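You operate a simulated robot arm through the tools that you are given. There is no shell and no other tool.

Carry out the task below with a simulated robot arm. There is one attempt and no reset: what you move stays moved.

Task
Set the pine oil to warm at the heat on its tab.
Fine: in the jar warmer, vented cover shut over it; switch on last. Where these are worked on the way, their far stop is far enough and under half their travel is too little: vented cover.

The check looks at the end state, three seconds after you hand in, the way a careful person would. Anything else that was tipped, shoved, dropped, spilled or broken makes it a failure. A push-on lid holds only when it is set on centred and level and pressed home; a screw cap is set on level and turned clockwise until tight.

Robot
A 7-joint arm with a fingered hand, fixed in place. Base frame: the origin is on the floor under the middle of its stand, x ahead of it, y to its left, z up. Lengths are in mm, angles in rad, forces in N, time in s.
It reaches about 1333 mm from its shoulder. Its first joint turns from -1.204 to 3.002 rad. Payload 5 kg.
The TCP is the grasp point between the finger pads, 32 mm short of the fingertips. In the tool frame z runs along the fingers and y along their closing line. The gripper opens to 160 mm; its body begins 89 mm behind the TCP. The gripper is a hand of 3 fingers: y runs from the thumb to the fingers, the wrist lies at [0, 0, -252] in the tool frame, and closing takes about 1.5 s.
Orientation is told as [roll, pitch, yaw] about the base's x, y, z axes, in that order, counted from this pose: with the fingers straight down and closing along the base's y, the tool's x points along the base's -x, its y along +y and its z along -z.

Tools
- The arm moves only by the tool jog_arm. Its argument "targets" is a list that holds one entry, the list of rows, each a list of 7 numbers: the closure in counts, from 0 (fully open) to 255 (shut), then the shift along the base's x, y, z in mm, then the turn, a rotation vector about the base's x, y, z in rad. In form: [[[grip, tx, ty, tz, rx, ry, rz], ...]]. A call has 1 to 20 rows; each row is the pose to reach, as a shift and turn from the pose commanded when the call began. A row lasts 0.2 s, in which the tool goes at most 50 mm and 0.15 rad; a call with a longer step from one row to the next is refused whole, and so is a gripper value outside its range. Where a pose cannot be reached the arm comes as near as it can. A force on the tool above 90 N (or 10 N above the force at the start of the call, whichever is more), or a blocked arm, ends the call early, and 0.2 s more pass. Each finger travels about 108 mm/s and halts on what it meets, pressing with about 29 N; the grip force reading is that of the motor and also rises with nothing between the fingers. The clock runs only during rows and for 0.2 s after the last one: add rows that repeat a pose to give the fingers time. The reply holds the time, the measured pose of the TCP, the force on the tool along the base axes, the opening and the grip force, in the units named above and with some noise, with the torque about the TCP (base axes, N m) and any sound that the robot's microphone picked up.
- Cameras (640 x 400 px; columns grow to the right, rows downward): "scene" is fixed at [47.7, -651.1, 1384.5]; the picture's right is [0.41, -0.91, 0.00], its down [-0.35, -0.16, -0.92] and it looks along [0.84, 0.38, -0.39] (base axes); focal length 362 px, centre (320, 200). "wrist" rides on the gripper at [65, -4, -116] in the tool frame; the picture's right is [0.06, 1.00, 0.00], its down [-0.87, 0.05, -0.49] and it looks along [-0.49, 0.03, 0.87] (tool axes); focal length 261 px, centre (320, 200). There is no depth. A picture from a camera that has moved, and an enlarged one, comes with that camera's place and axes in the base frame and with its lens.
- snapshot(camera): a new picture of that camera. No time passes.
- slide_trunk(by): slides the trunk up (or, below 0, down) by that many mm; the arm rides with it, the base frame stays. It gives what a move gives, with no picture.
- hand_shape(shape): the hand has 3 fingers and takes this shape, open, in about a second: jaw (thumb against the fingers, like two jaws); tri (thumb and two fingers); tip (a fingertip pinch); poke (one finger out to press); point (the index stretched); flat (the hand flat); cup (the hand cupped); fist (a fist). The gripper value then closes the fingers along that shape, each until it touches; the sizes above hold for jaw. It gives what a move gives, with no picture.
- close_up(camera, box): a new picture of the part [left, top, right, bottom] of that camera's present view, enlarged. No time passes.
- job_done(): hands the job in; it is judged then, once.

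Nothing tells you positions but the pictures and the camera data. Unless the task says otherwise, let go and move clear before handing in.

The tools are called after "Emit:" by a JSON object that holds its "op" and its "data". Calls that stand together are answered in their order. jog_arm: Moves the arm, as the interface text tells. Its arguments: {"type":"object","properties":{"targets":{"type":"array","items":{"type":"array","items":{"type":"array","items":{"type":"number"}}}}},"required":["targets"]} The other tools are called the same way: slide_trunk (by) moves the trunk up or down; hand_shape (shape) gives the hand a shape; snapshot (camera) takes a picture; close_up (camera, box) takes an enlarged picture of a part of a camera's view; job_done () hands the job in.

At the start:

```text
t: 0.0
ee_pos: [712.7, -114.9, 1092.7]
orientation: [0.0, 0.0, 0.0]
contact_force: [-1.0, -0.4, -0.6]
wrist_torque: [-0.01, 0.0, -0.02]
gripper_width: 160.0
finger_force: 0.2
shape: jaw
trunk travel left (down, up): [-700.0, 240.0]
```

scene: 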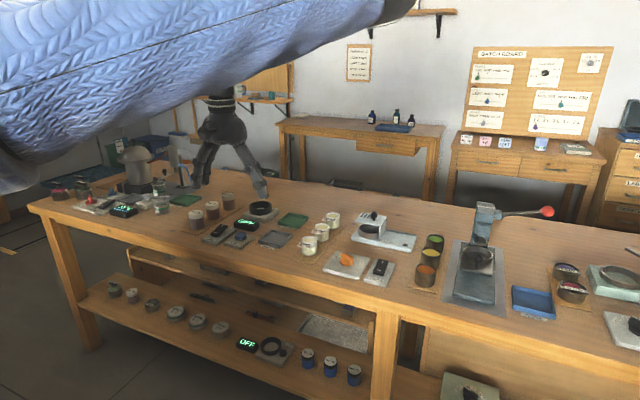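
wrist: 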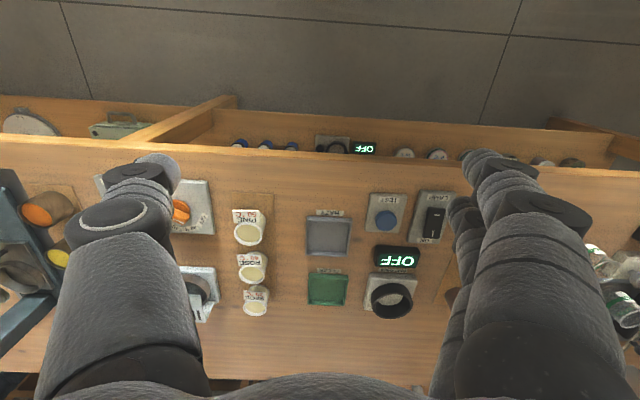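

I see a long workbench with several stations: jars with labels (PINE, ROSE, ...), a heater-like device with an OFF display, and a dial. I'll look closer before moving.

Emit:
{"op": "close_up", "data": {"camera": "scene", "box": [180, 170, 340, 270]}}

Emit:
{"op": "close_up", "data": {"camera": "scene", "box": [290, 190, 450, 290]}}

Emit:
{"op": "close_up", "data": {"camera": "scene", "box": [40, 130, 200, 230]}}

Emit:
{"op": "close_up", "data": {"camera": "wrist", "box": [160, 170, 320, 330]}}

Emit:
{"op": "close_up", "data": {"camera": "wrist", "box": [300, 170, 460, 330]}}

Emit:
{"op": "close_up", "data": {"camera": "scene", "box": [220, 310, 380, 400]}}

Emit:
{"op": "close_up", "data": {"camera": "scene", "box": [460, 40, 620, 140]}}

```text
4.00 times, centred on (260, 220) of scene
camera zoom: at [47.7, -651.1, 1384.5], right [0.41, -0.91, 0.0], down [-0.35, -0.16, -0.92], along [0.84, 0.38, -0.39], focal length 1447 px, centre (560, 120)
```

zoom: 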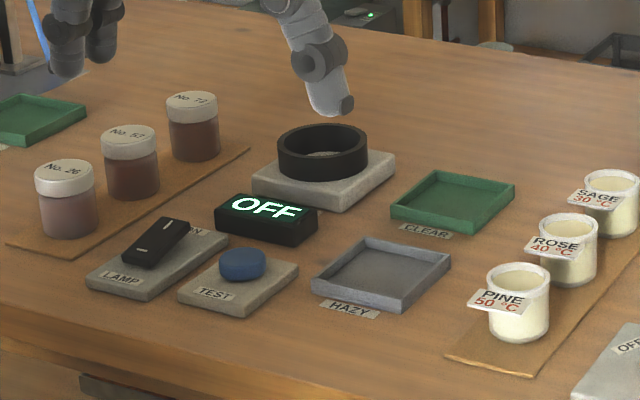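

```text
4.00 times, centred on (370, 240) of scene
camera zoom: at [47.7, -651.1, 1384.5], right [0.41, -0.91, 0.0], down [-0.35, -0.16, -0.92], along [0.84, 0.38, -0.39], focal length 1447 px, centre (120, 40)
```

zoom: 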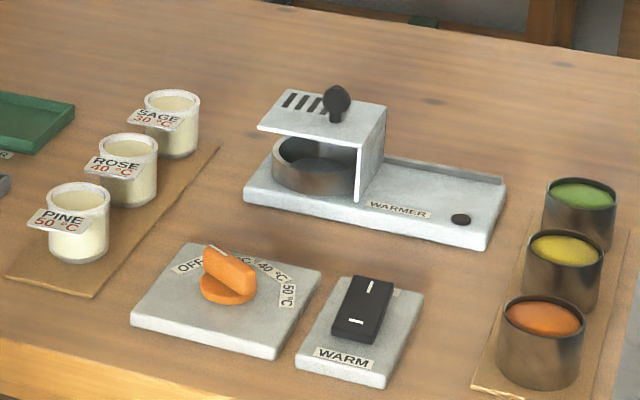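

```text
4.00 times, centred on (120, 180) of scene
camera zoom: at [47.7, -651.1, 1384.5], right [0.41, -0.91, 0.0], down [-0.35, -0.16, -0.92], along [0.84, 0.38, -0.39], focal length 1447 px, centre (1120, 280)
```

zoom: 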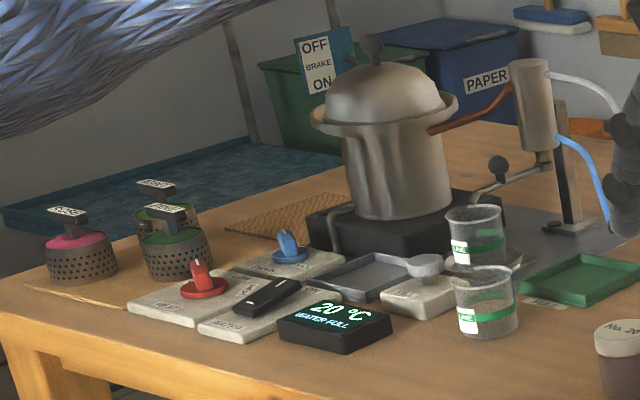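

```text
2.50 times, centred on (240, 250) of wrist
camera zoom: at [647.9, -119.1, 1208.4], right [-0.06, 1.0, 0.0], down [0.87, 0.05, 0.49], along [0.49, 0.03, -0.87], focal length 652 px, centre (520, 75)
```

zoom: 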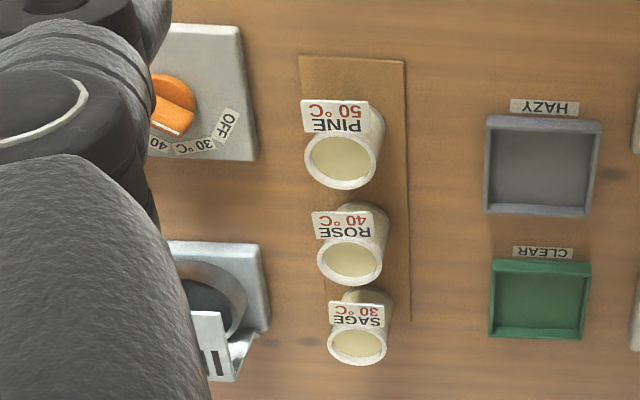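

```text
2.50 times, centred on (380, 250) of wrist
camera zoom: at [647.9, -119.1, 1208.4], right [-0.06, 1.0, 0.0], down [0.87, 0.05, 0.49], along [0.49, 0.03, -0.87], focal length 652 px, centre (170, 75)
```

zoom: 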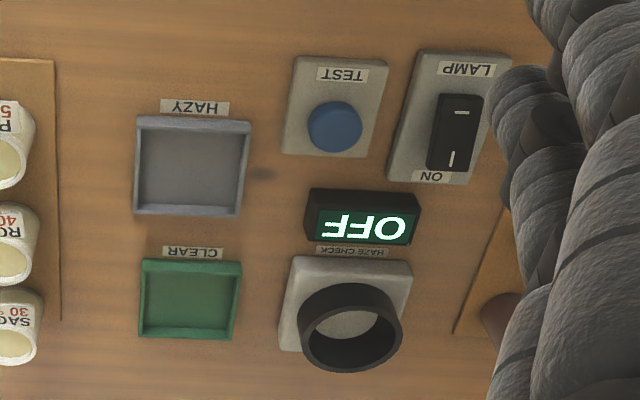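

```text
4.00 times, centred on (300, 355) of scene
camera zoom: at [47.7, -651.1, 1384.5], right [0.41, -0.91, 0.0], down [-0.35, -0.16, -0.92], along [0.84, 0.38, -0.39], focal length 1447 px, centre (400, -420)
```

zoom: 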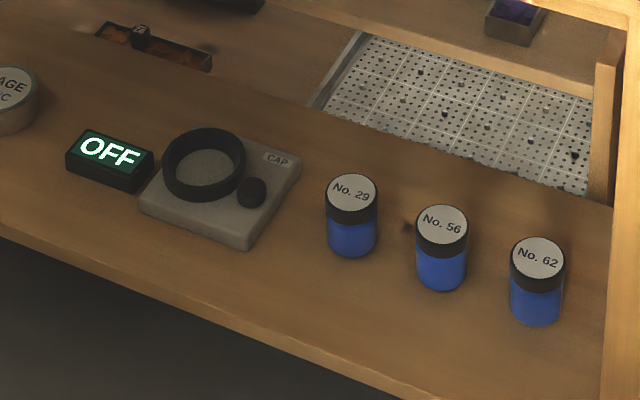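

```text
4.00 times, centred on (540, 90) of scene
camera zoom: at [47.7, -651.1, 1384.5], right [0.41, -0.91, 0.0], down [-0.35, -0.16, -0.92], along [0.84, 0.38, -0.39], focal length 1447 px, centre (-560, 640)
```

zoom: 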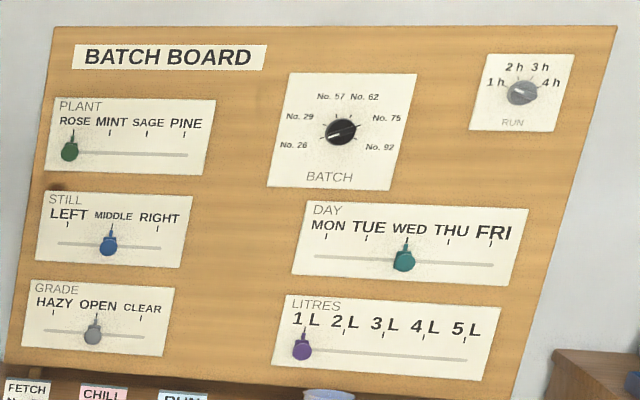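

The target is the PINE jar, tab "50 °C". The warmer, its dial and its WARM switch sit to the right of the jars. I'll move the hand sideways at height so the wrist camera can see the warmer.

Emit:
{"op": "jog_arm", "data": {"targets": [[[0, 0, -40, 0, 0, 0, 0], [0, -10, -80, 0, 0, 0, 0], [0, -20, -120, 0, 0, 0, 0], [0, -30, -160, 0, 0, 0, 0], [0, -40, -200, 0, 0, 0, 0], [0, -50, -240, 0, 0, 0, 0], [0, -50, -270, 0, 0, 0, 0], [0, -50, -270, 0, 0, 0, 0]]]}}

Emit:
{"op": "snapshot", "data": {"camera": "wrist"}}

Emit:
{"op": "snapshot", "data": {"camera": "scene"}}

```text
t: 1.8
ee_pos: [662.9, -385.2, 1092.2]
orientation: [0.0, 0.001, -0.001]
contact_force: [0.0, -0.3, 0.2]
wrist_torque: [0.0, 0.02, 0.01]
gripper_width: 160.1
finger_force: 0.1
shape: jaw
trunk travel left (down, up): [-700.0, 240.0]
```

```text
taken
camera wrist: at [597.6, -389.7, 1208.1], right [-0.06, 1.0, 0.0], down [0.87, 0.05, 0.49], along [0.49, 0.03, -0.87], focal length 261 px, centre (320, 200)
```

wrist: 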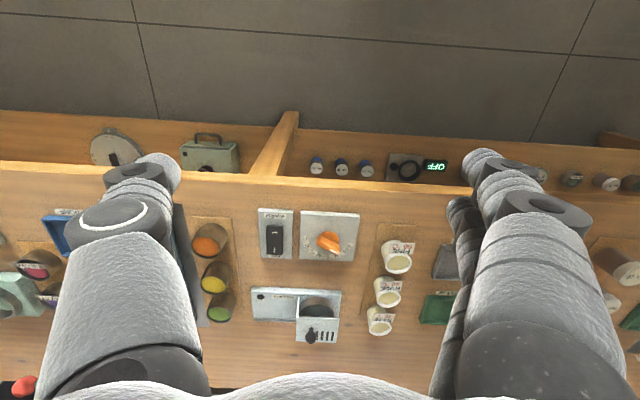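

```text
taken
```

scene: 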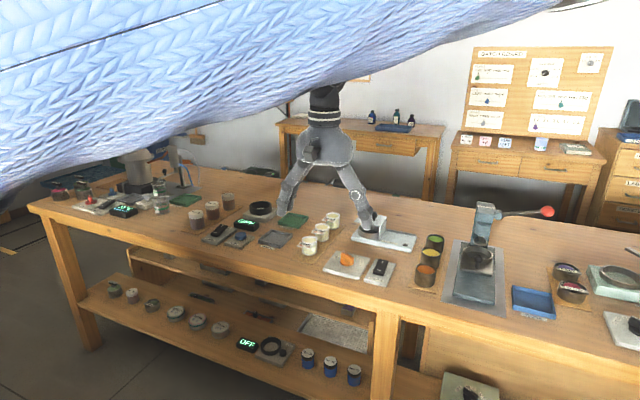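

Emit:
{"op": "close_up", "data": {"camera": "wrist", "box": [240, 190, 440, 350]}}

Emit:
{"op": "close_up", "data": {"camera": "wrist", "box": [245, 275, 345, 350]}}

Emit:
{"op": "close_up", "data": {"camera": "wrist", "box": [250, 200, 370, 270]}}

```text
2.50 times, centred on (340, 270) of wrist
camera zoom: at [597.6, -389.7, 1208.1], right [-0.06, 1.0, 0.0], down [0.87, 0.05, 0.49], along [0.49, 0.03, -0.87], focal length 652 px, centre (270, 25)
```

zoom: 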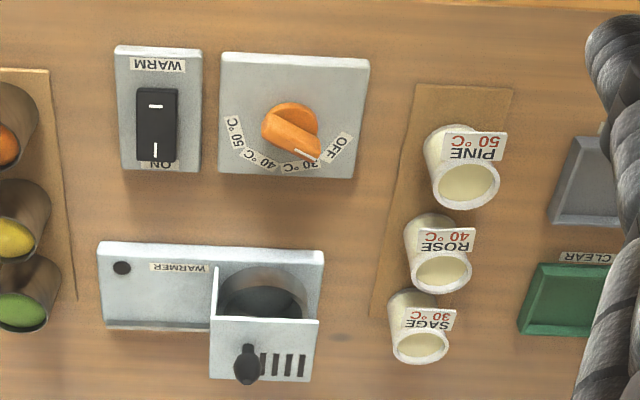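

```text
5.33 times, centred on (295, 312) of wrist
camera zoom: at [597.6, -389.7, 1208.1], right [-0.06, 1.0, 0.0], down [0.87, 0.05, 0.49], along [0.49, 0.03, -0.87], focal length 1390 px, centre (453, -400)
```

zoom: 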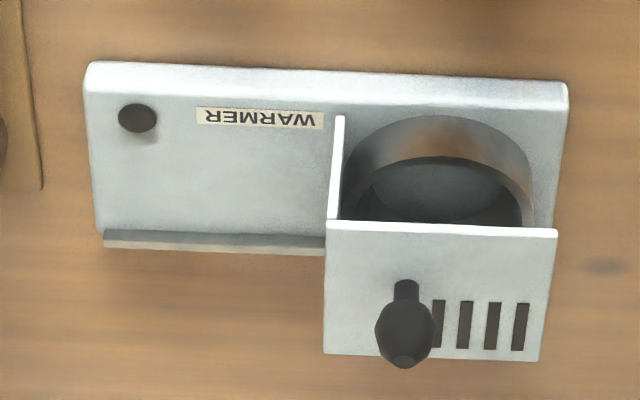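

```text
5.33 times, centred on (310, 235) of wrist
camera zoom: at [597.6, -389.7, 1208.1], right [-0.06, 1.0, 0.0], down [0.87, 0.05, 0.49], along [0.49, 0.03, -0.87], focal length 1390 px, centre (373, 13)
```

zoom: 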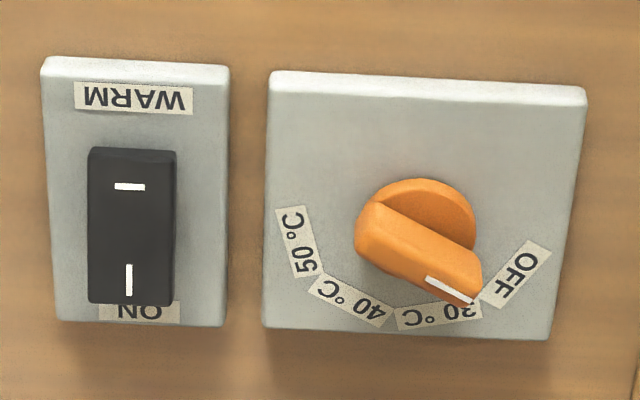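

The vented cover looks like a slider: an L-shaped hood with a black knob now over the well, and a rail running to −y. I put its knob near (1084, −376, 890) and the PINE rim near (924, −222, 845). I'll go above the warmer and inspect from closer.

Emit:
{"op": "jog_arm", "data": {"targets": [[[0, 45, 0, 0, 0, 0, 0], [0, 90, 0, 0, 0, 0, 0], [0, 135, 0, 0, 0, 0, 0], [0, 180, 0, 0, 0, 0, 0], [0, 225, 0, 0, 0, 0, 0], [0, 270, 2, 0, 0, 0, 0], [0, 310, 5, 0, 0, 0, 0], [0, 310, 5, 0, 0, 0, 0]]]}}

Emit:
{"op": "snapshot", "data": {"camera": "wrist"}}

```text
t: 3.6
ee_pos: [970.8, -378.9, 1094.2]
orientation: [0.002, 0.0, -0.001]
contact_force: [0.2, -0.7, 0.4]
wrist_torque: [0.02, 0.0, 0.03]
gripper_width: 160.2
finger_force: 0.0
shape: jaw
trunk travel left (down, up): [-700.0, 240.0]
```

```text
taken
camera wrist: at [906.8, -383.2, 1209.8], right [-0.06, 1.0, 0.0], down [0.87, 0.05, 0.49], along [0.49, 0.03, -0.87], focal length 261 px, centre (320, 200)
```

wrist: 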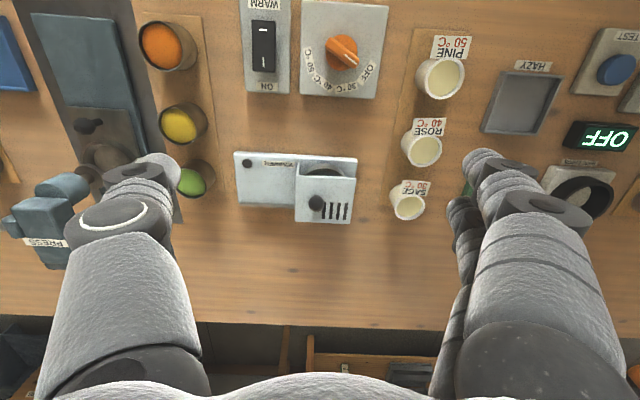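

The view from here is nearly overhead, with the warmer, dial, switch and PINE jar all in frame. I'll enlarge these parts to measure them.

Emit:
{"op": "close_up", "data": {"camera": "wrist", "box": [225, 140, 365, 230]}}

Emit:
{"op": "close_up", "data": {"camera": "wrist", "box": [230, 0, 390, 100]}}

Emit:
{"op": "close_up", "data": {"camera": "wrist", "box": [380, 20, 500, 230]}}

```text
4.44 times, centred on (295, 185) of wrist
camera zoom: at [906.8, -383.2, 1209.8], right [-0.06, 1.0, 0.0], down [0.87, 0.05, 0.49], along [0.49, 0.03, -0.87], focal length 1158 px, centre (431, 267)
```

zoom: 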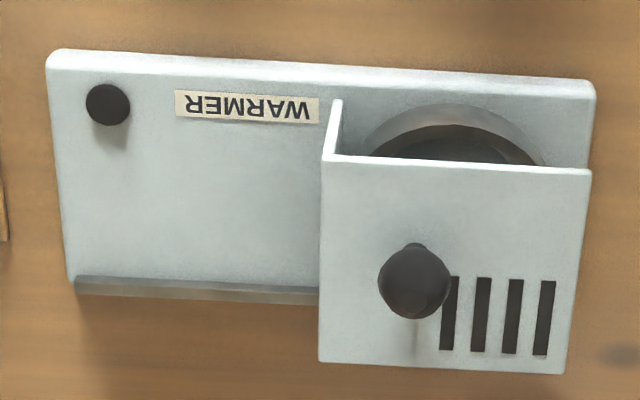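

```text
4.00 times, centred on (310, 50) of wrist
camera zoom: at [906.8, -383.2, 1209.8], right [-0.06, 1.0, 0.0], down [0.87, 0.05, 0.49], along [0.49, 0.03, -0.87], focal length 1043 px, centre (360, 800)
```

zoom: 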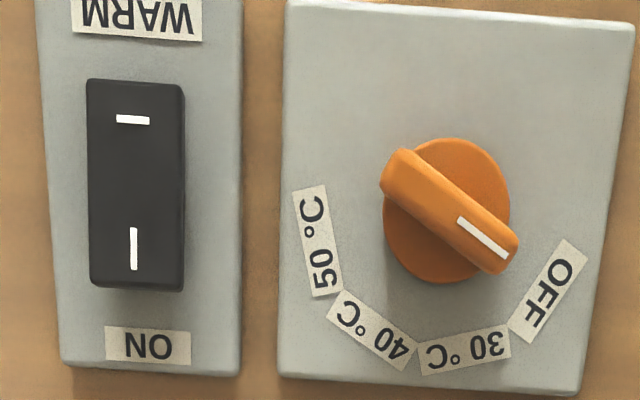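

```text
1.90 times, centred on (440, 125) of wrist
camera zoom: at [906.8, -383.2, 1209.8], right [-0.06, 1.0, 0.0], down [0.87, 0.05, 0.49], along [0.49, 0.03, -0.87], focal length 496 px, centre (91, 343)
```

zoom: 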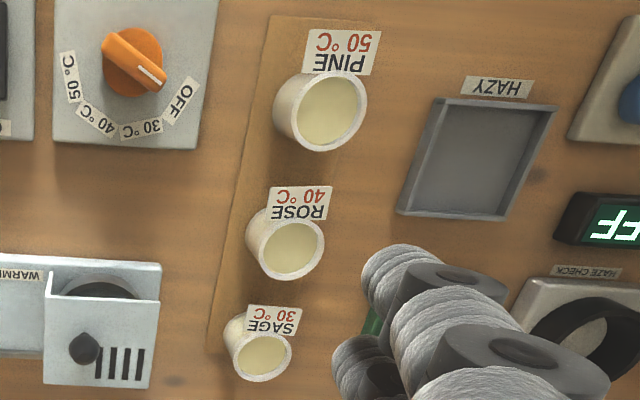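

From the two wrist views I get these positions:

| Part | Position (mm) |
|---|---|
| Cover top | z≈867, x 1060–1140, y −409 to −322 |
| Cover knob | (1094, −377, 887) |
| Well centre | (1099, −366) |
| Warmer base | y −514 to −313 |

I'll go above the cover knob with the fingers partly closed and look.

Emit:
{"op": "jog_arm", "data": {"targets": [[[40, 30, 0, -30, 0, 0, 0], [80, 60, 1, -60, 0, 0, 0], [120, 90, 2, -90, 0, 0, 0], [150, 123, 2, -120, 0, 0, 0], [160, 123, 2, -134, 0, 0, 0], [160, 123, 2, -134, 0, 0, 0], [160, 123, 2, -134, 0, 0, 0], [160, 123, 2, -134, 0, 0, 0]]]}}

Emit:
{"op": "snapshot", "data": {"camera": "wrist"}}

Emit:
{"op": "close_up", "data": {"camera": "scene", "box": [290, 130, 450, 290]}}

```text
t: 5.4
ee_pos: [1076.4, -365.1, 971.7]
orientation: [0.0, -0.003, 0.001]
contact_force: [0.5, -1.0, -0.6]
wrist_torque: [-0.01, -0.05, 0.0]
gripper_width: 59.8
finger_force: 0.1
shape: jaw
out of reach, approached as far as the arm can: row 4, 5, 6, 7, 8
trunk travel left (down, up): [-700.0, 240.0]
```

```text
taken
camera wrist: at [1012.0, -368.5, 1085.9], right [-0.06, 1.0, 0.0], down [0.87, 0.05, 0.49], along [0.49, 0.03, -0.87], focal length 261 px, centre (320, 200)
```

wrist: 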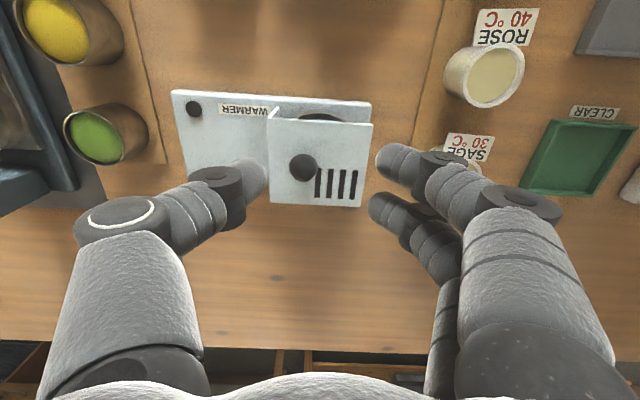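

```text
2.50 times, centred on (370, 210) of scene
camera zoom: at [47.7, -651.1, 1384.5], right [0.41, -0.91, 0.0], down [-0.35, -0.16, -0.92], along [0.84, 0.38, -0.39], focal length 904 px, centre (195, 175)
```

zoom: 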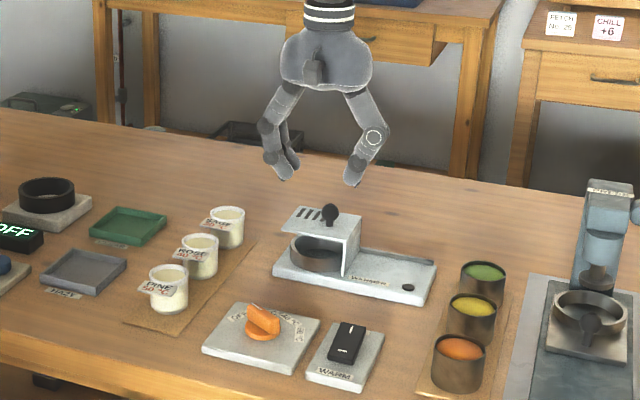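

At this trunk height the warmer is just out of reach. I'll pull the hand back in front of the bench, raise it, and lower the trunk in stages.

Emit:
{"op": "jog_arm", "data": {"targets": [[[160, -18, 2, 40, 0, 0, 0], [160, -60, 2, 75, 0, 0, 0], [160, -105, 2, 95, 0, 0, 0], [160, -150, 2, 115, 0, 0, 0], [160, -195, 2, 135, 0, 0, 0], [160, -240, 2, 150, 0, 0, 0], [160, -285, 2, 160, 0, 0, 0], [160, -330, 2, 170, 0, 0, 0], [160, -375, 2, 180, 0, 0, 0], [160, -400, 2, 180, 0, 0, 0]]]}}

Emit:
{"op": "slide_trunk", "data": {"by": -180}}

```text
refused: row 2 steps farther than a row can; nothing moved
```

```text
t: 6.6
ee_pos: [1082.9, -373.6, 897.2]
orientation: [-0.005, -0.029, -0.012]
contact_force: [-13.9, -18.2, 52.1]
wrist_torque: [-1.51, 0.39, -0.15]
gripper_width: 38.3
finger_force: 29.7
shape: jaw
trunk travel left (down, up): [-601.0, 339.0]
stopped: the force on the tool passed its limit at 111 N (the readings are from after the stop); the commanded pose is now the measured one
```

The jog was refused, but the trunk slid anyway, and the fingers pressed down on the cover until the force stop. I should not have chained those two calls. I'll lift gently straight up and check for damage.

Emit:
{"op": "jog_arm", "data": {"targets": [[[160, 0, 0, 10, 0, 0, 0], [160, 0, 0, 25, 0, 0, 0], [160, 0, 0, 45, 0, 0, 0], [160, 0, 0, 70, 0, 0, 0], [160, 0, 0, 70, 0, 0, 0]]]}}

Emit:
{"op": "snapshot", "data": {"camera": "wrist"}}

Emit:
{"op": "close_up", "data": {"camera": "scene", "box": [290, 130, 450, 290]}}

```text
t: 7.8
ee_pos: [1077.9, -362.0, 958.6]
orientation: [0.002, -0.022, -0.003]
contact_force: [-0.4, 1.5, 0.2]
wrist_torque: [0.0, 0.0, 0.01]
gripper_width: 18.0
finger_force: 29.2
shape: jaw
out of reach, approached as far as the arm can: row 3, 4, 5
trunk travel left (down, up): [-601.0, 339.0]
```

```text
taken
camera wrist: at [1010.0, -365.3, 1073.6], right [-0.06, 1.0, 0.0], down [0.86, 0.05, 0.51], along [0.51, 0.03, -0.86], focal length 261 px, centre (320, 200)
```

wrist: 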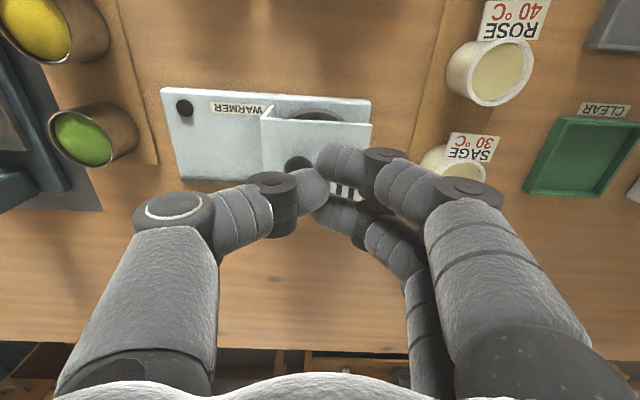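

```text
2.50 times, centred on (370, 210) of scene
camera zoom: at [47.7, -651.1, 1384.5], right [0.41, -0.91, 0.0], down [-0.35, -0.16, -0.92], along [0.84, 0.38, -0.39], focal length 904 px, centre (195, 175)
```

zoom: 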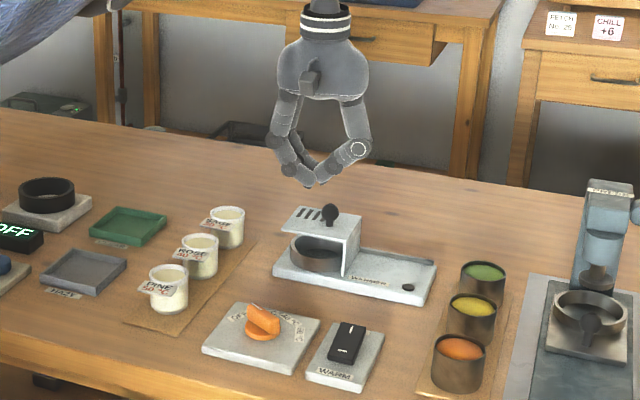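

Nothing looks displaced. The fingers have closed further than I commanded, so I'll back off with checked step sizes and open the hand again.

Emit:
{"op": "jog_arm", "data": {"targets": [[[160, -30, 0, 20, 0, 0, 0], [160, -65, 0, 40, 0, 0, 0], [160, -105, 0, 60, 0, 0, 0], [120, -145, 0, 80, 0, 0, 0], [80, -185, 0, 100, 0, 0, 0], [40, -225, 0, 120, 0, 0, 0], [0, -265, 0, 140, 0, 0, 0], [0, -305, 0, 160, 0, 0, 0], [0, -345, 0, 180, 0, 0, 0], [0, -385, 0, 200, 0, 0, 0], [0, -425, 0, 200, 0, 0, 0], [0, -425, 0, 200, 0, 0, 0]]]}}

```text
t: 10.4
ee_pos: [654.9, -359.1, 1159.6]
orientation: [0.001, -0.021, -0.003]
contact_force: [-0.5, 0.7, -0.1]
wrist_torque: [-0.02, 0.02, -0.01]
gripper_width: 160.2
finger_force: 0.0
shape: jaw
trunk travel left (down, up): [-601.0, 339.0]
```

The hand is back in front of the bench at z≈1160 and fully open again. Now I'll lower the trunk by 250 mm with the area below clear.

Emit:
{"op": "slide_trunk", "data": {"by": -250}}

```text
t: 12.9
ee_pos: [655.0, -359.9, 910.0]
orientation: [0.001, -0.021, -0.002]
contact_force: [-0.3, -0.3, 0.6]
wrist_torque: [-0.01, -0.02, -0.03]
gripper_width: 160.0
finger_force: 0.1
shape: jaw
trunk travel left (down, up): [-351.0, 589.0]
```

The trunk is down about 350 mm in total. I'll raise the hand, go forward over the cover knob again at a safe height, and level the small tilt.

Emit:
{"op": "jog_arm", "data": {"targets": [[[0, 0, 0, 45, 0, 0.021, 0], [0, 0, 0, 90, 0, 0.021, 0], [0, 40, -2, 100, 0, 0.021, 0], [0, 85, -4, 100, 0, 0.021, 0], [0, 130, -6, 100, 0, 0.021, 0], [0, 175, -8, 100, 0, 0.021, 0], [0, 220, -10, 100, 0, 0.021, 0], [0, 265, -12, 100, 0, 0.021, 0], [40, 310, -14, 100, 0, 0.021, 0], [80, 355, -16, 100, 0, 0.021, 0], [120, 400, -17, 100, 0, 0.021, 0], [140, 439, -17, 100, 0, 0.021, 0], [140, 439, -17, 100, 0, 0.021, 0]]]}}

Emit:
{"op": "snapshot", "data": {"camera": "wrist"}}

```text
t: 15.7
ee_pos: [1000.0, -360.2, 949.8]
orientation: [0.002, -0.033, -0.003]
contact_force: [0.8, 0.5, 0.2]
wrist_torque: [-0.03, 0.02, 0.01]
gripper_width: 73.0
finger_force: 0.0
shape: jaw
out of reach, approached as far as the arm can: row 9, 10, 11, 12, 13
trunk travel left (down, up): [-351.0, 589.0]
```

```text
taken
camera wrist: at [932.1, -364.7, 1062.6], right [-0.06, 1.0, 0.0], down [0.85, 0.05, 0.52], along [0.52, 0.03, -0.85], focal length 261 px, centre (320, 200)
```

wrist: 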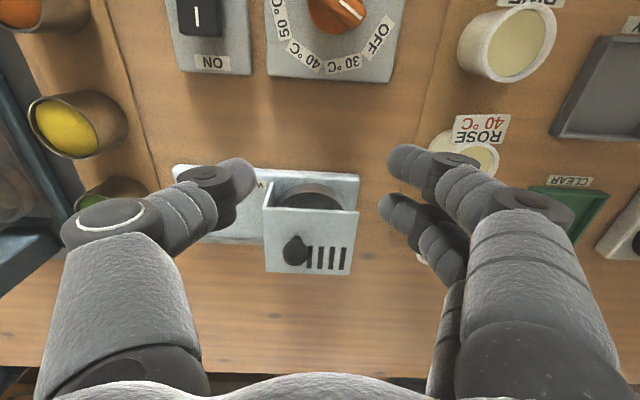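

Lowering the trunk that far reduced the reach, so the shoulder's best height is nearer the wrist's. I'll raise the trunk by 200, which also moves the hand up and is safe. After that I'll use a tilt, fingers pointing forward and down, to gain reach.

Emit:
{"op": "slide_trunk", "data": {"by": 200}}

```text
t: 17.9
ee_pos: [1000.5, -360.1, 1149.8]
orientation: [0.003, -0.031, -0.002]
contact_force: [0.0, 0.6, -0.1]
wrist_torque: [0.01, -0.01, 0.0]
gripper_width: 72.7
finger_force: 0.0
shape: jaw
trunk travel left (down, up): [-551.0, 389.0]
```

Now I'll tilt the hand about −0.35 rad so the fingers point forward and down, and approach above the cover knob, stopping at z≈960.

Emit:
{"op": "jog_arm", "data": {"targets": [[[140, -30, 0, -20, 0, -0.11, 0], [140, -30, -5, -55, 0, -0.22, 0], [140, -30, -10, -90, 0, -0.32, 0], [140, 5, -14, -115, 0, -0.32, 0], [140, 45, -17, -140, 0, -0.32, 0], [140, 85, -17, -160, 0, -0.32, 0], [140, 93.5, -17, -190, 0, -0.32, 0], [140, 93.5, -17, -190, 0, -0.32, 0]]]}}

Emit:
{"op": "snapshot", "data": {"camera": "wrist"}}

Emit:
{"op": "close_up", "data": {"camera": "scene", "box": [290, 130, 450, 290]}}

```text
t: 19.7
ee_pos: [1089.9, -376.5, 960.2]
orientation: [0.004, -0.353, -0.002]
contact_force: [-0.1, 0.3, 0.3]
wrist_torque: [-0.01, -0.03, -0.02]
gripper_width: 72.6
finger_force: 0.1
shape: jaw
trunk travel left (down, up): [-551.0, 389.0]
```

```text
taken
camera wrist: at [988.9, -380.0, 1046.1], right [-0.06, 1.0, -0.02], down [0.65, 0.05, 0.76], along [0.76, 0.03, -0.65], focal length 261 px, centre (320, 200)
```

wrist: 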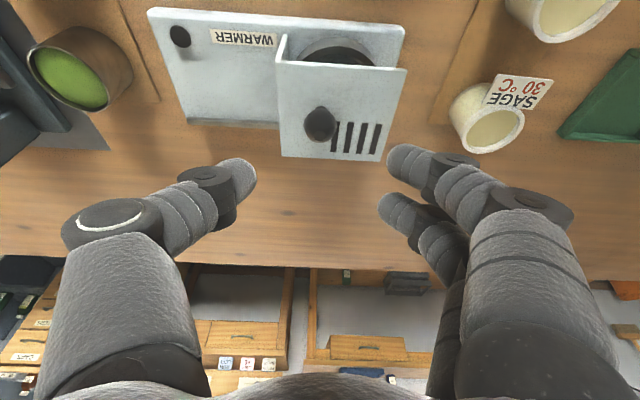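

```text
2.50 times, centred on (370, 210) of scene
camera zoom: at [47.7, -651.1, 1384.5], right [0.41, -0.91, 0.0], down [-0.35, -0.16, -0.92], along [0.84, 0.38, -0.39], focal length 904 px, centre (195, 175)
```

zoom: 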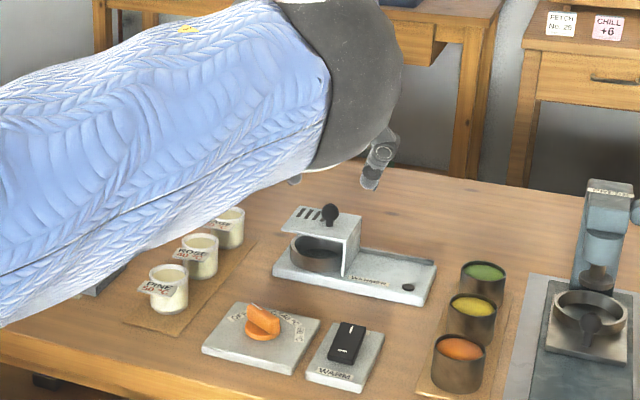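

Reach is comfortable with this tilt. I'll lower so the knob sits between the fingertips, keeping the tips just above the cover plate, and look again.

Emit:
{"op": "jog_arm", "data": {"targets": [[[140, -1, 0, -20, 0, 0, 0], [140, -2, 0, -40, 0, 0, 0], [140, -2.5, 0, -55, 0, 0, 0], [140, -2.5, 0, -55, 0, 0, 0]]]}}

Emit:
{"op": "snapshot", "data": {"camera": "wrist"}}

Emit:
{"op": "close_up", "data": {"camera": "scene", "box": [330, 150, 450, 260]}}

```text
t: 20.7
ee_pos: [1091.3, -375.9, 906.6]
orientation: [0.007, -0.356, -0.005]
contact_force: [4.4, -0.2, 15.8]
wrist_torque: [0.75, -0.02, -0.21]
gripper_width: 72.3
finger_force: 0.1
shape: jaw
trunk travel left (down, up): [-551.0, 389.0]
```

```text
taken
camera wrist: at [990.8, -381.0, 992.7], right [-0.06, 1.0, -0.02], down [0.64, 0.05, 0.76], along [0.76, 0.03, -0.65], focal length 261 px, centre (320, 200)
```

wrist: 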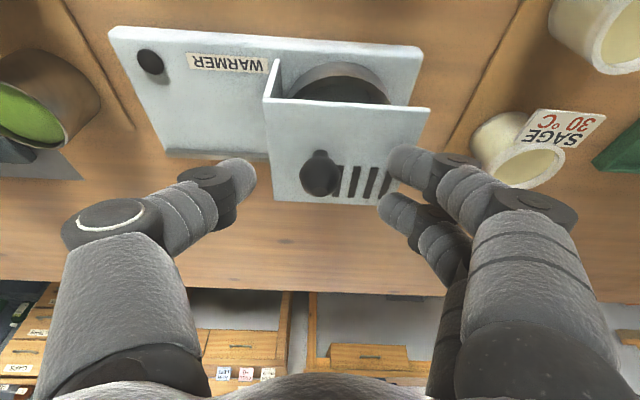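

```text
3.64 times, centred on (390, 205) of scene
camera zoom: at [47.7, -651.1, 1384.5], right [0.41, -0.91, 0.0], down [-0.35, -0.16, -0.92], along [0.84, 0.38, -0.39], focal length 1315 px, centre (66, 182)
```

zoom: 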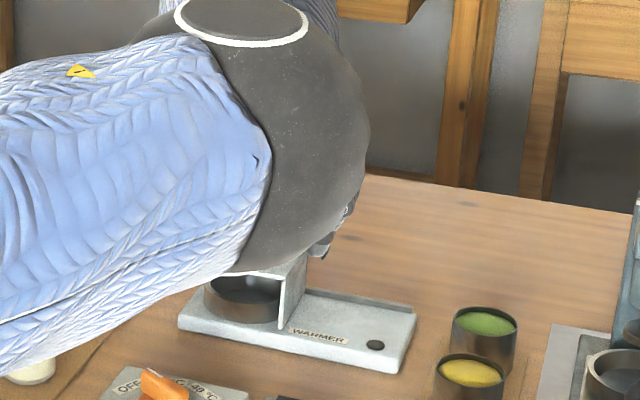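

A finger is lightly touching the plate (16 N). I'll raise 6 mm, then close around the knob.

Emit:
{"op": "jog_arm", "data": {"targets": [[[140, -2, -1, 6, 0, 0, 0], [170, -2, -1, 6, 0, 0, 0], [200, -2, -1, 6, 0, 0, 0], [225, -2, -1, 6, 0, 0, 0], [240, -2, -1, 6, 0, 0, 0], [240, -2, -1, 6, 0, 0, 0], [240, -2, -1, 6, 0, 0, 0]]]}}

Emit:
{"op": "snapshot", "data": {"camera": "wrist"}}

```text
t: 22.3
ee_pos: [1089.9, -379.8, 909.9]
orientation: [0.005, -0.349, -0.002]
contact_force: [2.2, -1.6, -2.2]
wrist_torque: [0.0, -0.05, 0.02]
gripper_width: 9.8
finger_force: 28.9
shape: jaw
trunk travel left (down, up): [-551.0, 389.0]
```

```text
taken
camera wrist: at [989.4, -383.2, 996.0], right [-0.06, 1.0, -0.02], down [0.65, 0.05, 0.76], along [0.76, 0.03, -0.65], focal length 261 px, centre (320, 200)
```

wrist: 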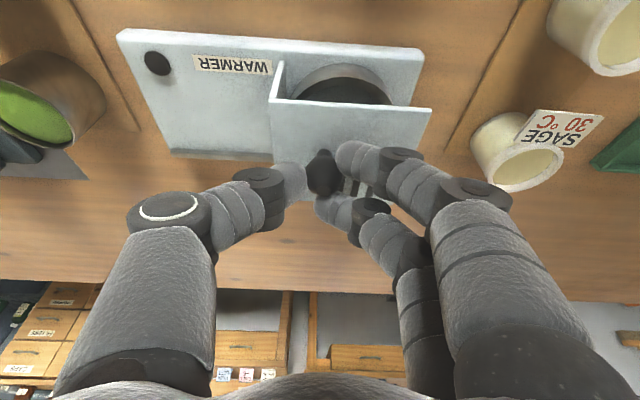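

The knob sits between the thumb and the fingers. I'll try sliding the cover towards −y in small steps and watch the force.

Emit:
{"op": "jog_arm", "data": {"targets": [[[240, 0, -8, 0, 0, 0, 0], [240, 0, -16, 0, 0, 0, 0], [240, 0, -24, 0, 0, 0, 0], [240, 0, -30, 0, 0, 0, 0]]]}}

Emit:
{"op": "snapshot", "data": {"camera": "wrist"}}

Emit:
{"op": "close_up", "data": {"camera": "scene", "box": [330, 150, 450, 260]}}

```text
t: 23.3
ee_pos: [1089.4, -408.4, 910.0]
orientation: [0.006, -0.349, -0.003]
contact_force: [4.5, 0.5, 0.6]
wrist_torque: [0.03, -0.07, -0.01]
gripper_width: 9.6
finger_force: 29.3
shape: jaw
trunk travel left (down, up): [-551.0, 389.0]
```

```text
taken
camera wrist: at [989.5, -412.1, 996.1], right [-0.06, 1.0, -0.02], down [0.65, 0.05, 0.76], along [0.76, 0.03, -0.65], focal length 261 px, centre (320, 200)
```

wrist: 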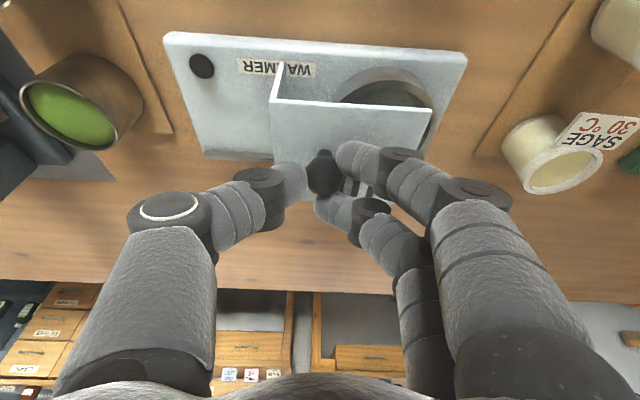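

```text
3.64 times, centred on (390, 205) of scene
camera zoom: at [47.7, -651.1, 1384.5], right [0.41, -0.91, 0.0], down [-0.35, -0.16, -0.92], along [0.84, 0.38, -0.39], focal length 1315 px, centre (66, 182)
```

zoom: 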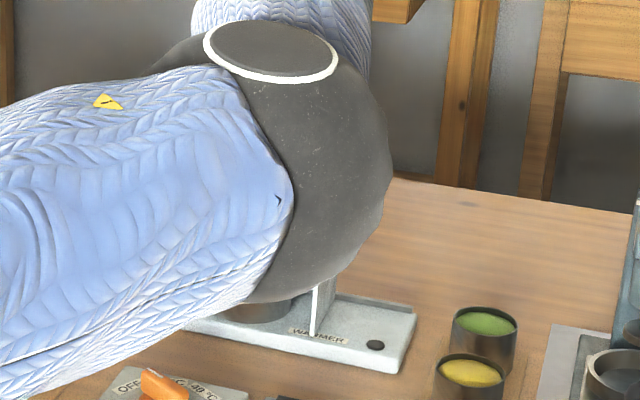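

The cover slides easily with the hand. I'll continue to its far stop.

Emit:
{"op": "jog_arm", "data": {"targets": [[[240, 0, -10, 0, 0, 0, 0], [240, 0, -20, 0, 0, 0, 0], [240, 0, -30, 0, 0, 0, 0], [240, 0, -38, 0, 0, 0, 0], [240, 0, -44, 0, 0, 0, 0], [240, 0, -50, 0, 0, 0, 0]]]}}

Emit:
{"op": "snapshot", "data": {"camera": "wrist"}}

```text
t: 24.7
ee_pos: [1090.4, -458.2, 909.3]
orientation: [0.006, -0.35, -0.003]
contact_force: [4.9, 0.3, -5.7]
wrist_torque: [0.03, -0.03, 0.02]
gripper_width: 9.7
finger_force: 29.2
shape: jaw
trunk travel left (down, up): [-551.0, 389.0]
```

```text
taken
camera wrist: at [989.4, -462.8, 996.3], right [-0.06, 1.0, -0.02], down [0.65, 0.05, 0.76], along [0.76, 0.03, -0.65], focal length 261 px, centre (320, 200)
```

wrist: 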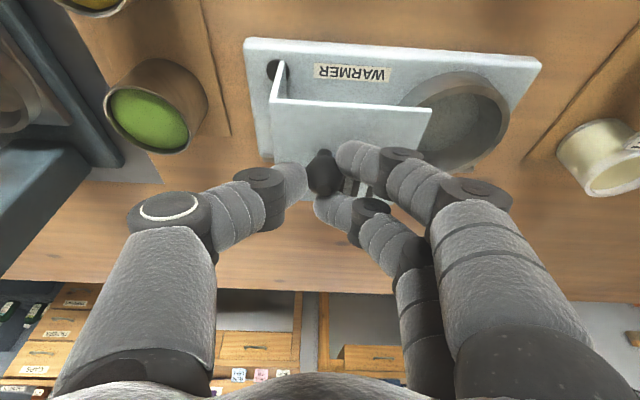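

Emit:
{"op": "jog_arm", "data": {"targets": [[[240, 0, -5, 0, 0, 0, 0], [240, 0, -10, 0, 0, 0, 0], [240, 0, -15, 0, 0, 0, 0], [240, 0, -20, 0, 0, 0, 0]]]}}

Emit:
{"op": "snapshot", "data": {"camera": "wrist"}}

Emit:
{"op": "close_up", "data": {"camera": "scene", "box": [330, 150, 450, 260]}}

```text
t: 25.7
ee_pos: [1089.4, -478.8, 911.1]
orientation: [0.005, -0.349, 0.0]
contact_force: [-1.3, 6.1, -2.0]
wrist_torque: [0.19, 0.05, 0.06]
gripper_width: 9.1
finger_force: 28.4
shape: jaw
trunk travel left (down, up): [-551.0, 389.0]
```

```text
taken
camera wrist: at [989.7, -482.2, 996.3], right [-0.06, 1.0, -0.02], down [0.65, 0.05, 0.76], along [0.76, 0.03, -0.65], focal length 261 px, centre (320, 200)
```

wrist: 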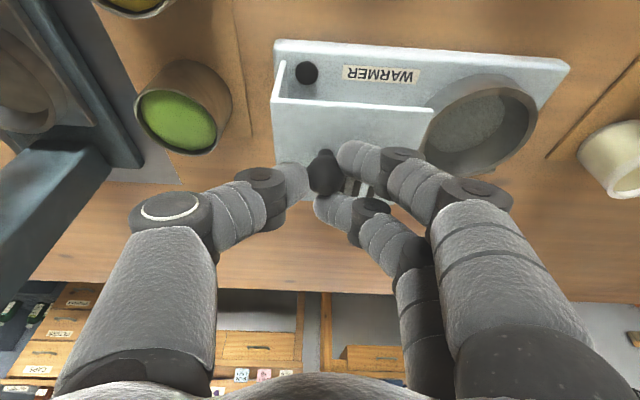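

```text
3.64 times, centred on (390, 205) of scene
camera zoom: at [47.7, -651.1, 1384.5], right [0.41, -0.91, 0.0], down [-0.35, -0.16, -0.92], along [0.84, 0.38, -0.39], focal length 1315 px, centre (66, 182)
```

zoom: 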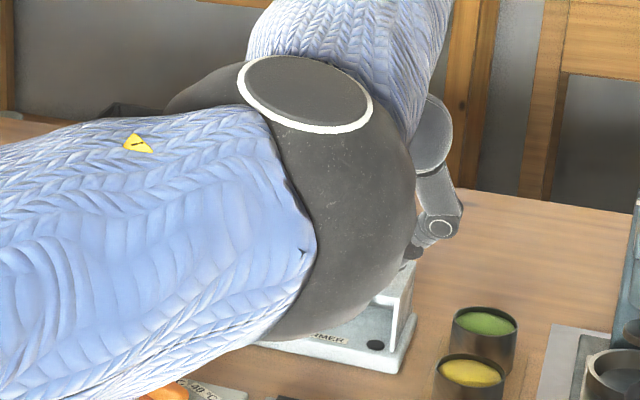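

The cover is about at its far stop after 99 mm of travel, and the well is fully exposed. I'll open the fingers and lift away.

Emit:
{"op": "jog_arm", "data": {"targets": [[[220, 0, 0, 0, 0, 0, 0], [180, 0, 0, 0, 0, 0, 0], [140, 0, 0, 0, 0, 0, 0], [120, 0, 0, 0, 0, 0, 0], [110, 0, 0, 15, 0, 0, 0], [110, 0, 0, 45, 0, 0, 0], [110, -20, 20, 85, 0, 0, 0], [110, -20, 60, 100, 0, 0, 0], [110, -20, 105, 100, 0, 0, 0], [110, -20, 105, 100, 0, 0, 0]]]}}

Emit:
{"op": "snapshot", "data": {"camera": "wrist"}}

Emit:
{"op": "close_up", "data": {"camera": "scene", "box": [330, 150, 450, 260]}}

```text
t: 27.9
ee_pos: [1066.6, -375.4, 1009.8]
orientation: [0.005, -0.35, -0.003]
contact_force: [0.3, -0.9, 0.5]
wrist_torque: [0.0, 0.02, 0.01]
gripper_width: 90.7
finger_force: 0.0
shape: jaw
trunk travel left (down, up): [-551.0, 389.0]
```

```text
taken
camera wrist: at [965.8, -379.1, 1096.4], right [-0.06, 1.0, -0.02], down [0.65, 0.05, 0.76], along [0.76, 0.03, -0.65], focal length 261 px, centre (320, 200)
```

wrist: 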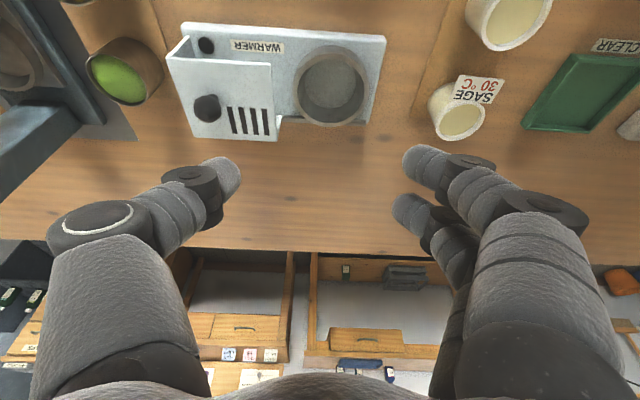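

```text
3.64 times, centred on (390, 205) of scene
camera zoom: at [47.7, -651.1, 1384.5], right [0.41, -0.91, 0.0], down [-0.35, -0.16, -0.92], along [0.84, 0.38, -0.39], focal length 1315 px, centre (66, 182)
```

zoom: 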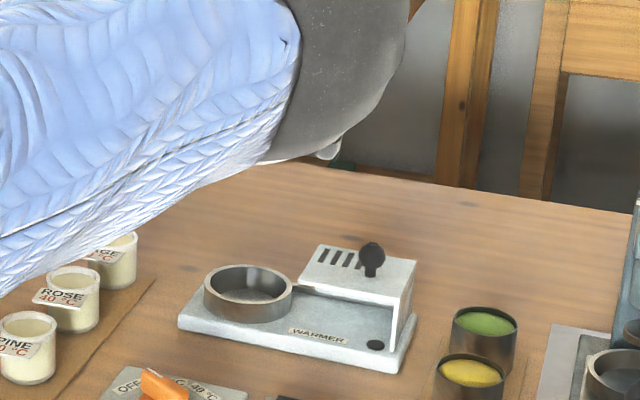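

The cover is open. I'll enlarge the well to measure it.

Emit:
{"op": "close_up", "data": {"camera": "wrist", "box": [160, 10, 400, 160]}}

Emit:
{"op": "close_up", "data": {"camera": "scene", "box": [365, 205, 445, 255]}}

```text
2.67 times, centred on (280, 85) of wrist
camera zoom: at [965.8, -379.1, 1096.4], right [-0.06, 1.0, -0.02], down [0.65, 0.05, 0.76], along [0.76, 0.03, -0.65], focal length 695 px, centre (427, 507)
```

zoom: 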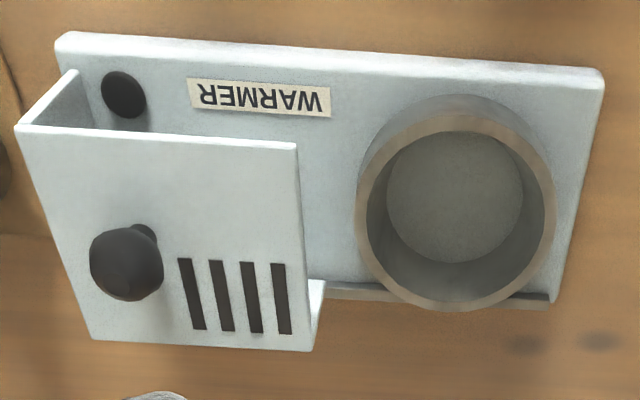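

```text
8.00 times, centred on (405, 230) of scene
camera zoom: at [47.7, -651.1, 1384.5], right [0.41, -0.91, 0.0], down [-0.35, -0.16, -0.92], along [0.84, 0.38, -0.39], focal length 2894 px, centre (-360, -40)
```

zoom: 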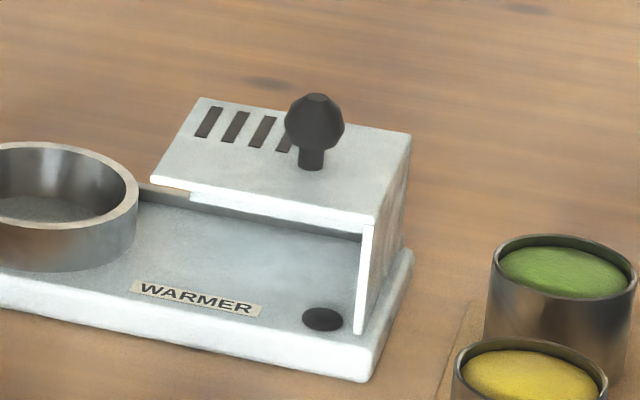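

Measurements so far:

| Item | Value (mm) |
|---|---|
| Well centre | ≈ (1099, −366) |
| Well ring rim | z≈832 |
| Cover plate bottom | ≈864 |
| PINE rim | (923.7, −225.3, 852) |
| PINE tab | hangs toward −x |

I'll turn the hand −30° about vertical, keeping the tilt. That clears the tab and the ROSE jar. Then I'll hover over PINE.

Emit:
{"op": "jog_arm", "data": {"targets": [[[110, -30, 31, 0, 0, 0, -0.105], [110, -60, 62, 0, 0, 0, -0.21], [110, -91, 93, 0, 0, 0, -0.315], [110, -121, 124, 0, 0, 0, -0.42], [110, -152, 155, 0, 0, 0, -0.5236], [110, -152, 155, -40, 0, 0, -0.5236], [110, -152, 155, -60, 0, 0, -0.5236], [110, -152, 155, -60, 0, 0, -0.5236]]]}}

Emit:
{"op": "snapshot", "data": {"camera": "wrist"}}

Emit:
{"op": "snapshot", "data": {"camera": "scene"}}

```text
t: 29.7
ee_pos: [920.9, -219.4, 950.5]
orientation: [0.006, -0.35, -0.528]
contact_force: [0.2, 0.1, -0.7]
wrist_torque: [0.03, 0.01, 0.02]
gripper_width: 90.3
finger_force: 0.0
shape: jaw
trunk travel left (down, up): [-551.0, 389.0]
```

```text
taken
camera wrist: at [831.7, -172.2, 1036.5], right [0.45, 0.89, -0.02], down [0.59, -0.28, 0.76], along [0.67, -0.35, -0.65], focal length 261 px, centre (320, 200)
```

wrist: 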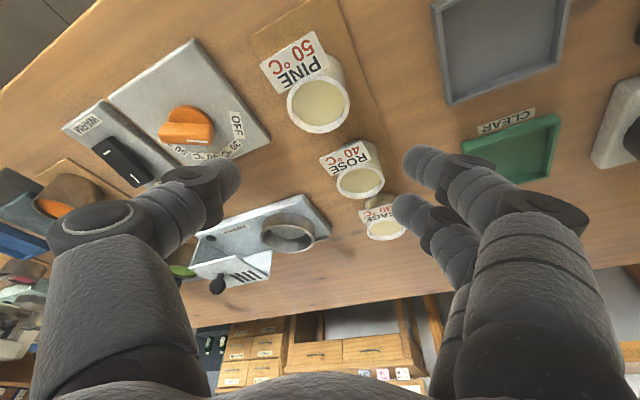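

```text
taken
```

scene: 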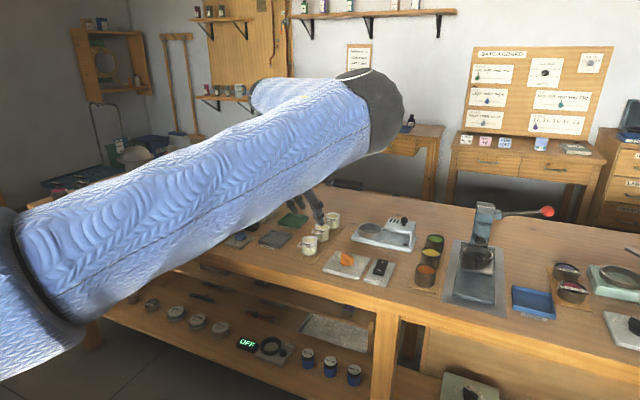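

PINE is in view below the hand. I'll enlarge it for a precise position before descending.

Emit:
{"op": "close_up", "data": {"camera": "wrist", "box": [240, 20, 400, 140]}}

Emit:
{"op": "close_up", "data": {"camera": "scene", "box": [270, 190, 370, 270]}}

```text
3.33 times, centred on (320, 80) of wrist
camera zoom: at [831.7, -172.2, 1036.5], right [0.45, 0.89, -0.02], down [0.59, -0.28, 0.76], along [0.67, -0.35, -0.65], focal length 869 px, centre (320, 600)
```

zoom: 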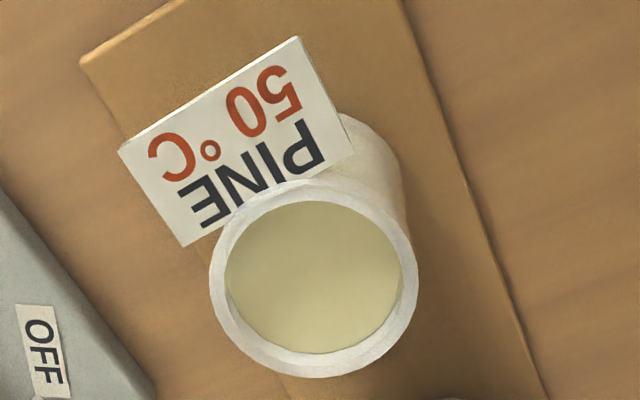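

```text
5.00 times, centred on (320, 230) of scene
camera zoom: at [47.7, -651.1, 1384.5], right [0.41, -0.91, 0.0], down [-0.35, -0.16, -0.92], along [0.84, 0.38, -0.39], focal length 1808 px, centre (320, 50)
```

zoom: 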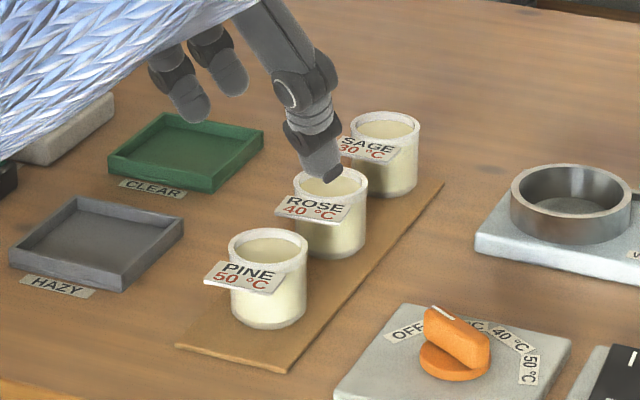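

PINE measures about 47 mm across and 46 mm tall. To stay above the well ring later, I'll grip only the upper half of the jar. Now I'll descend around it with the fingers open.

Emit:
{"op": "jog_arm", "data": {"targets": [[[110, -4, 0.5, -20, 0, 0, 0], [110, -9, 1, -40, 0, 0, 0], [110, -9, 1, -60, 0, 0, 0], [110, -9, 1, -75, 0, 0, 0], [110, -9, 1, -83, 0, 0, 0], [110, -9, 1, -83, 0, 0, 0]]]}}

Emit:
{"op": "snapshot", "data": {"camera": "wrist"}}

Emit:
{"op": "close_up", "data": {"camera": "scene", "box": [250, 180, 370, 270]}}

```text
t: 31.1
ee_pos: [907.1, -217.8, 869.7]
orientation: [0.005, -0.353, -0.524]
contact_force: [0.0, 0.6, 0.0]
wrist_torque: [0.0, 0.01, 0.01]
gripper_width: 90.8
finger_force: 0.0
shape: jaw
trunk travel left (down, up): [-551.0, 389.0]
```

```text
taken
camera wrist: at [818.8, -171.4, 955.6], right [0.45, 0.89, -0.02], down [0.58, -0.28, 0.76], along [0.68, -0.35, -0.65], focal length 261 px, centre (320, 200)
```

wrist: 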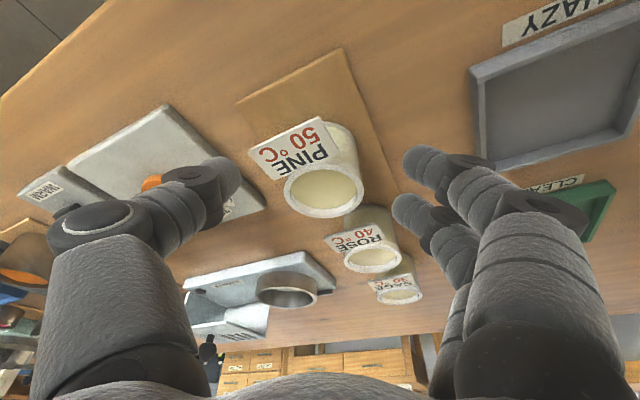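

```text
4.44 times, centred on (310, 225) of scene
camera zoom: at [47.7, -651.1, 1384.5], right [0.41, -0.91, 0.0], down [-0.35, -0.16, -0.92], along [0.84, 0.38, -0.39], focal length 1608 px, centre (364, 89)
```

zoom: 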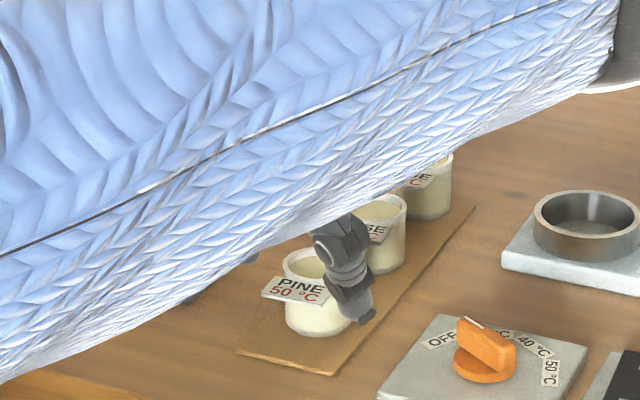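

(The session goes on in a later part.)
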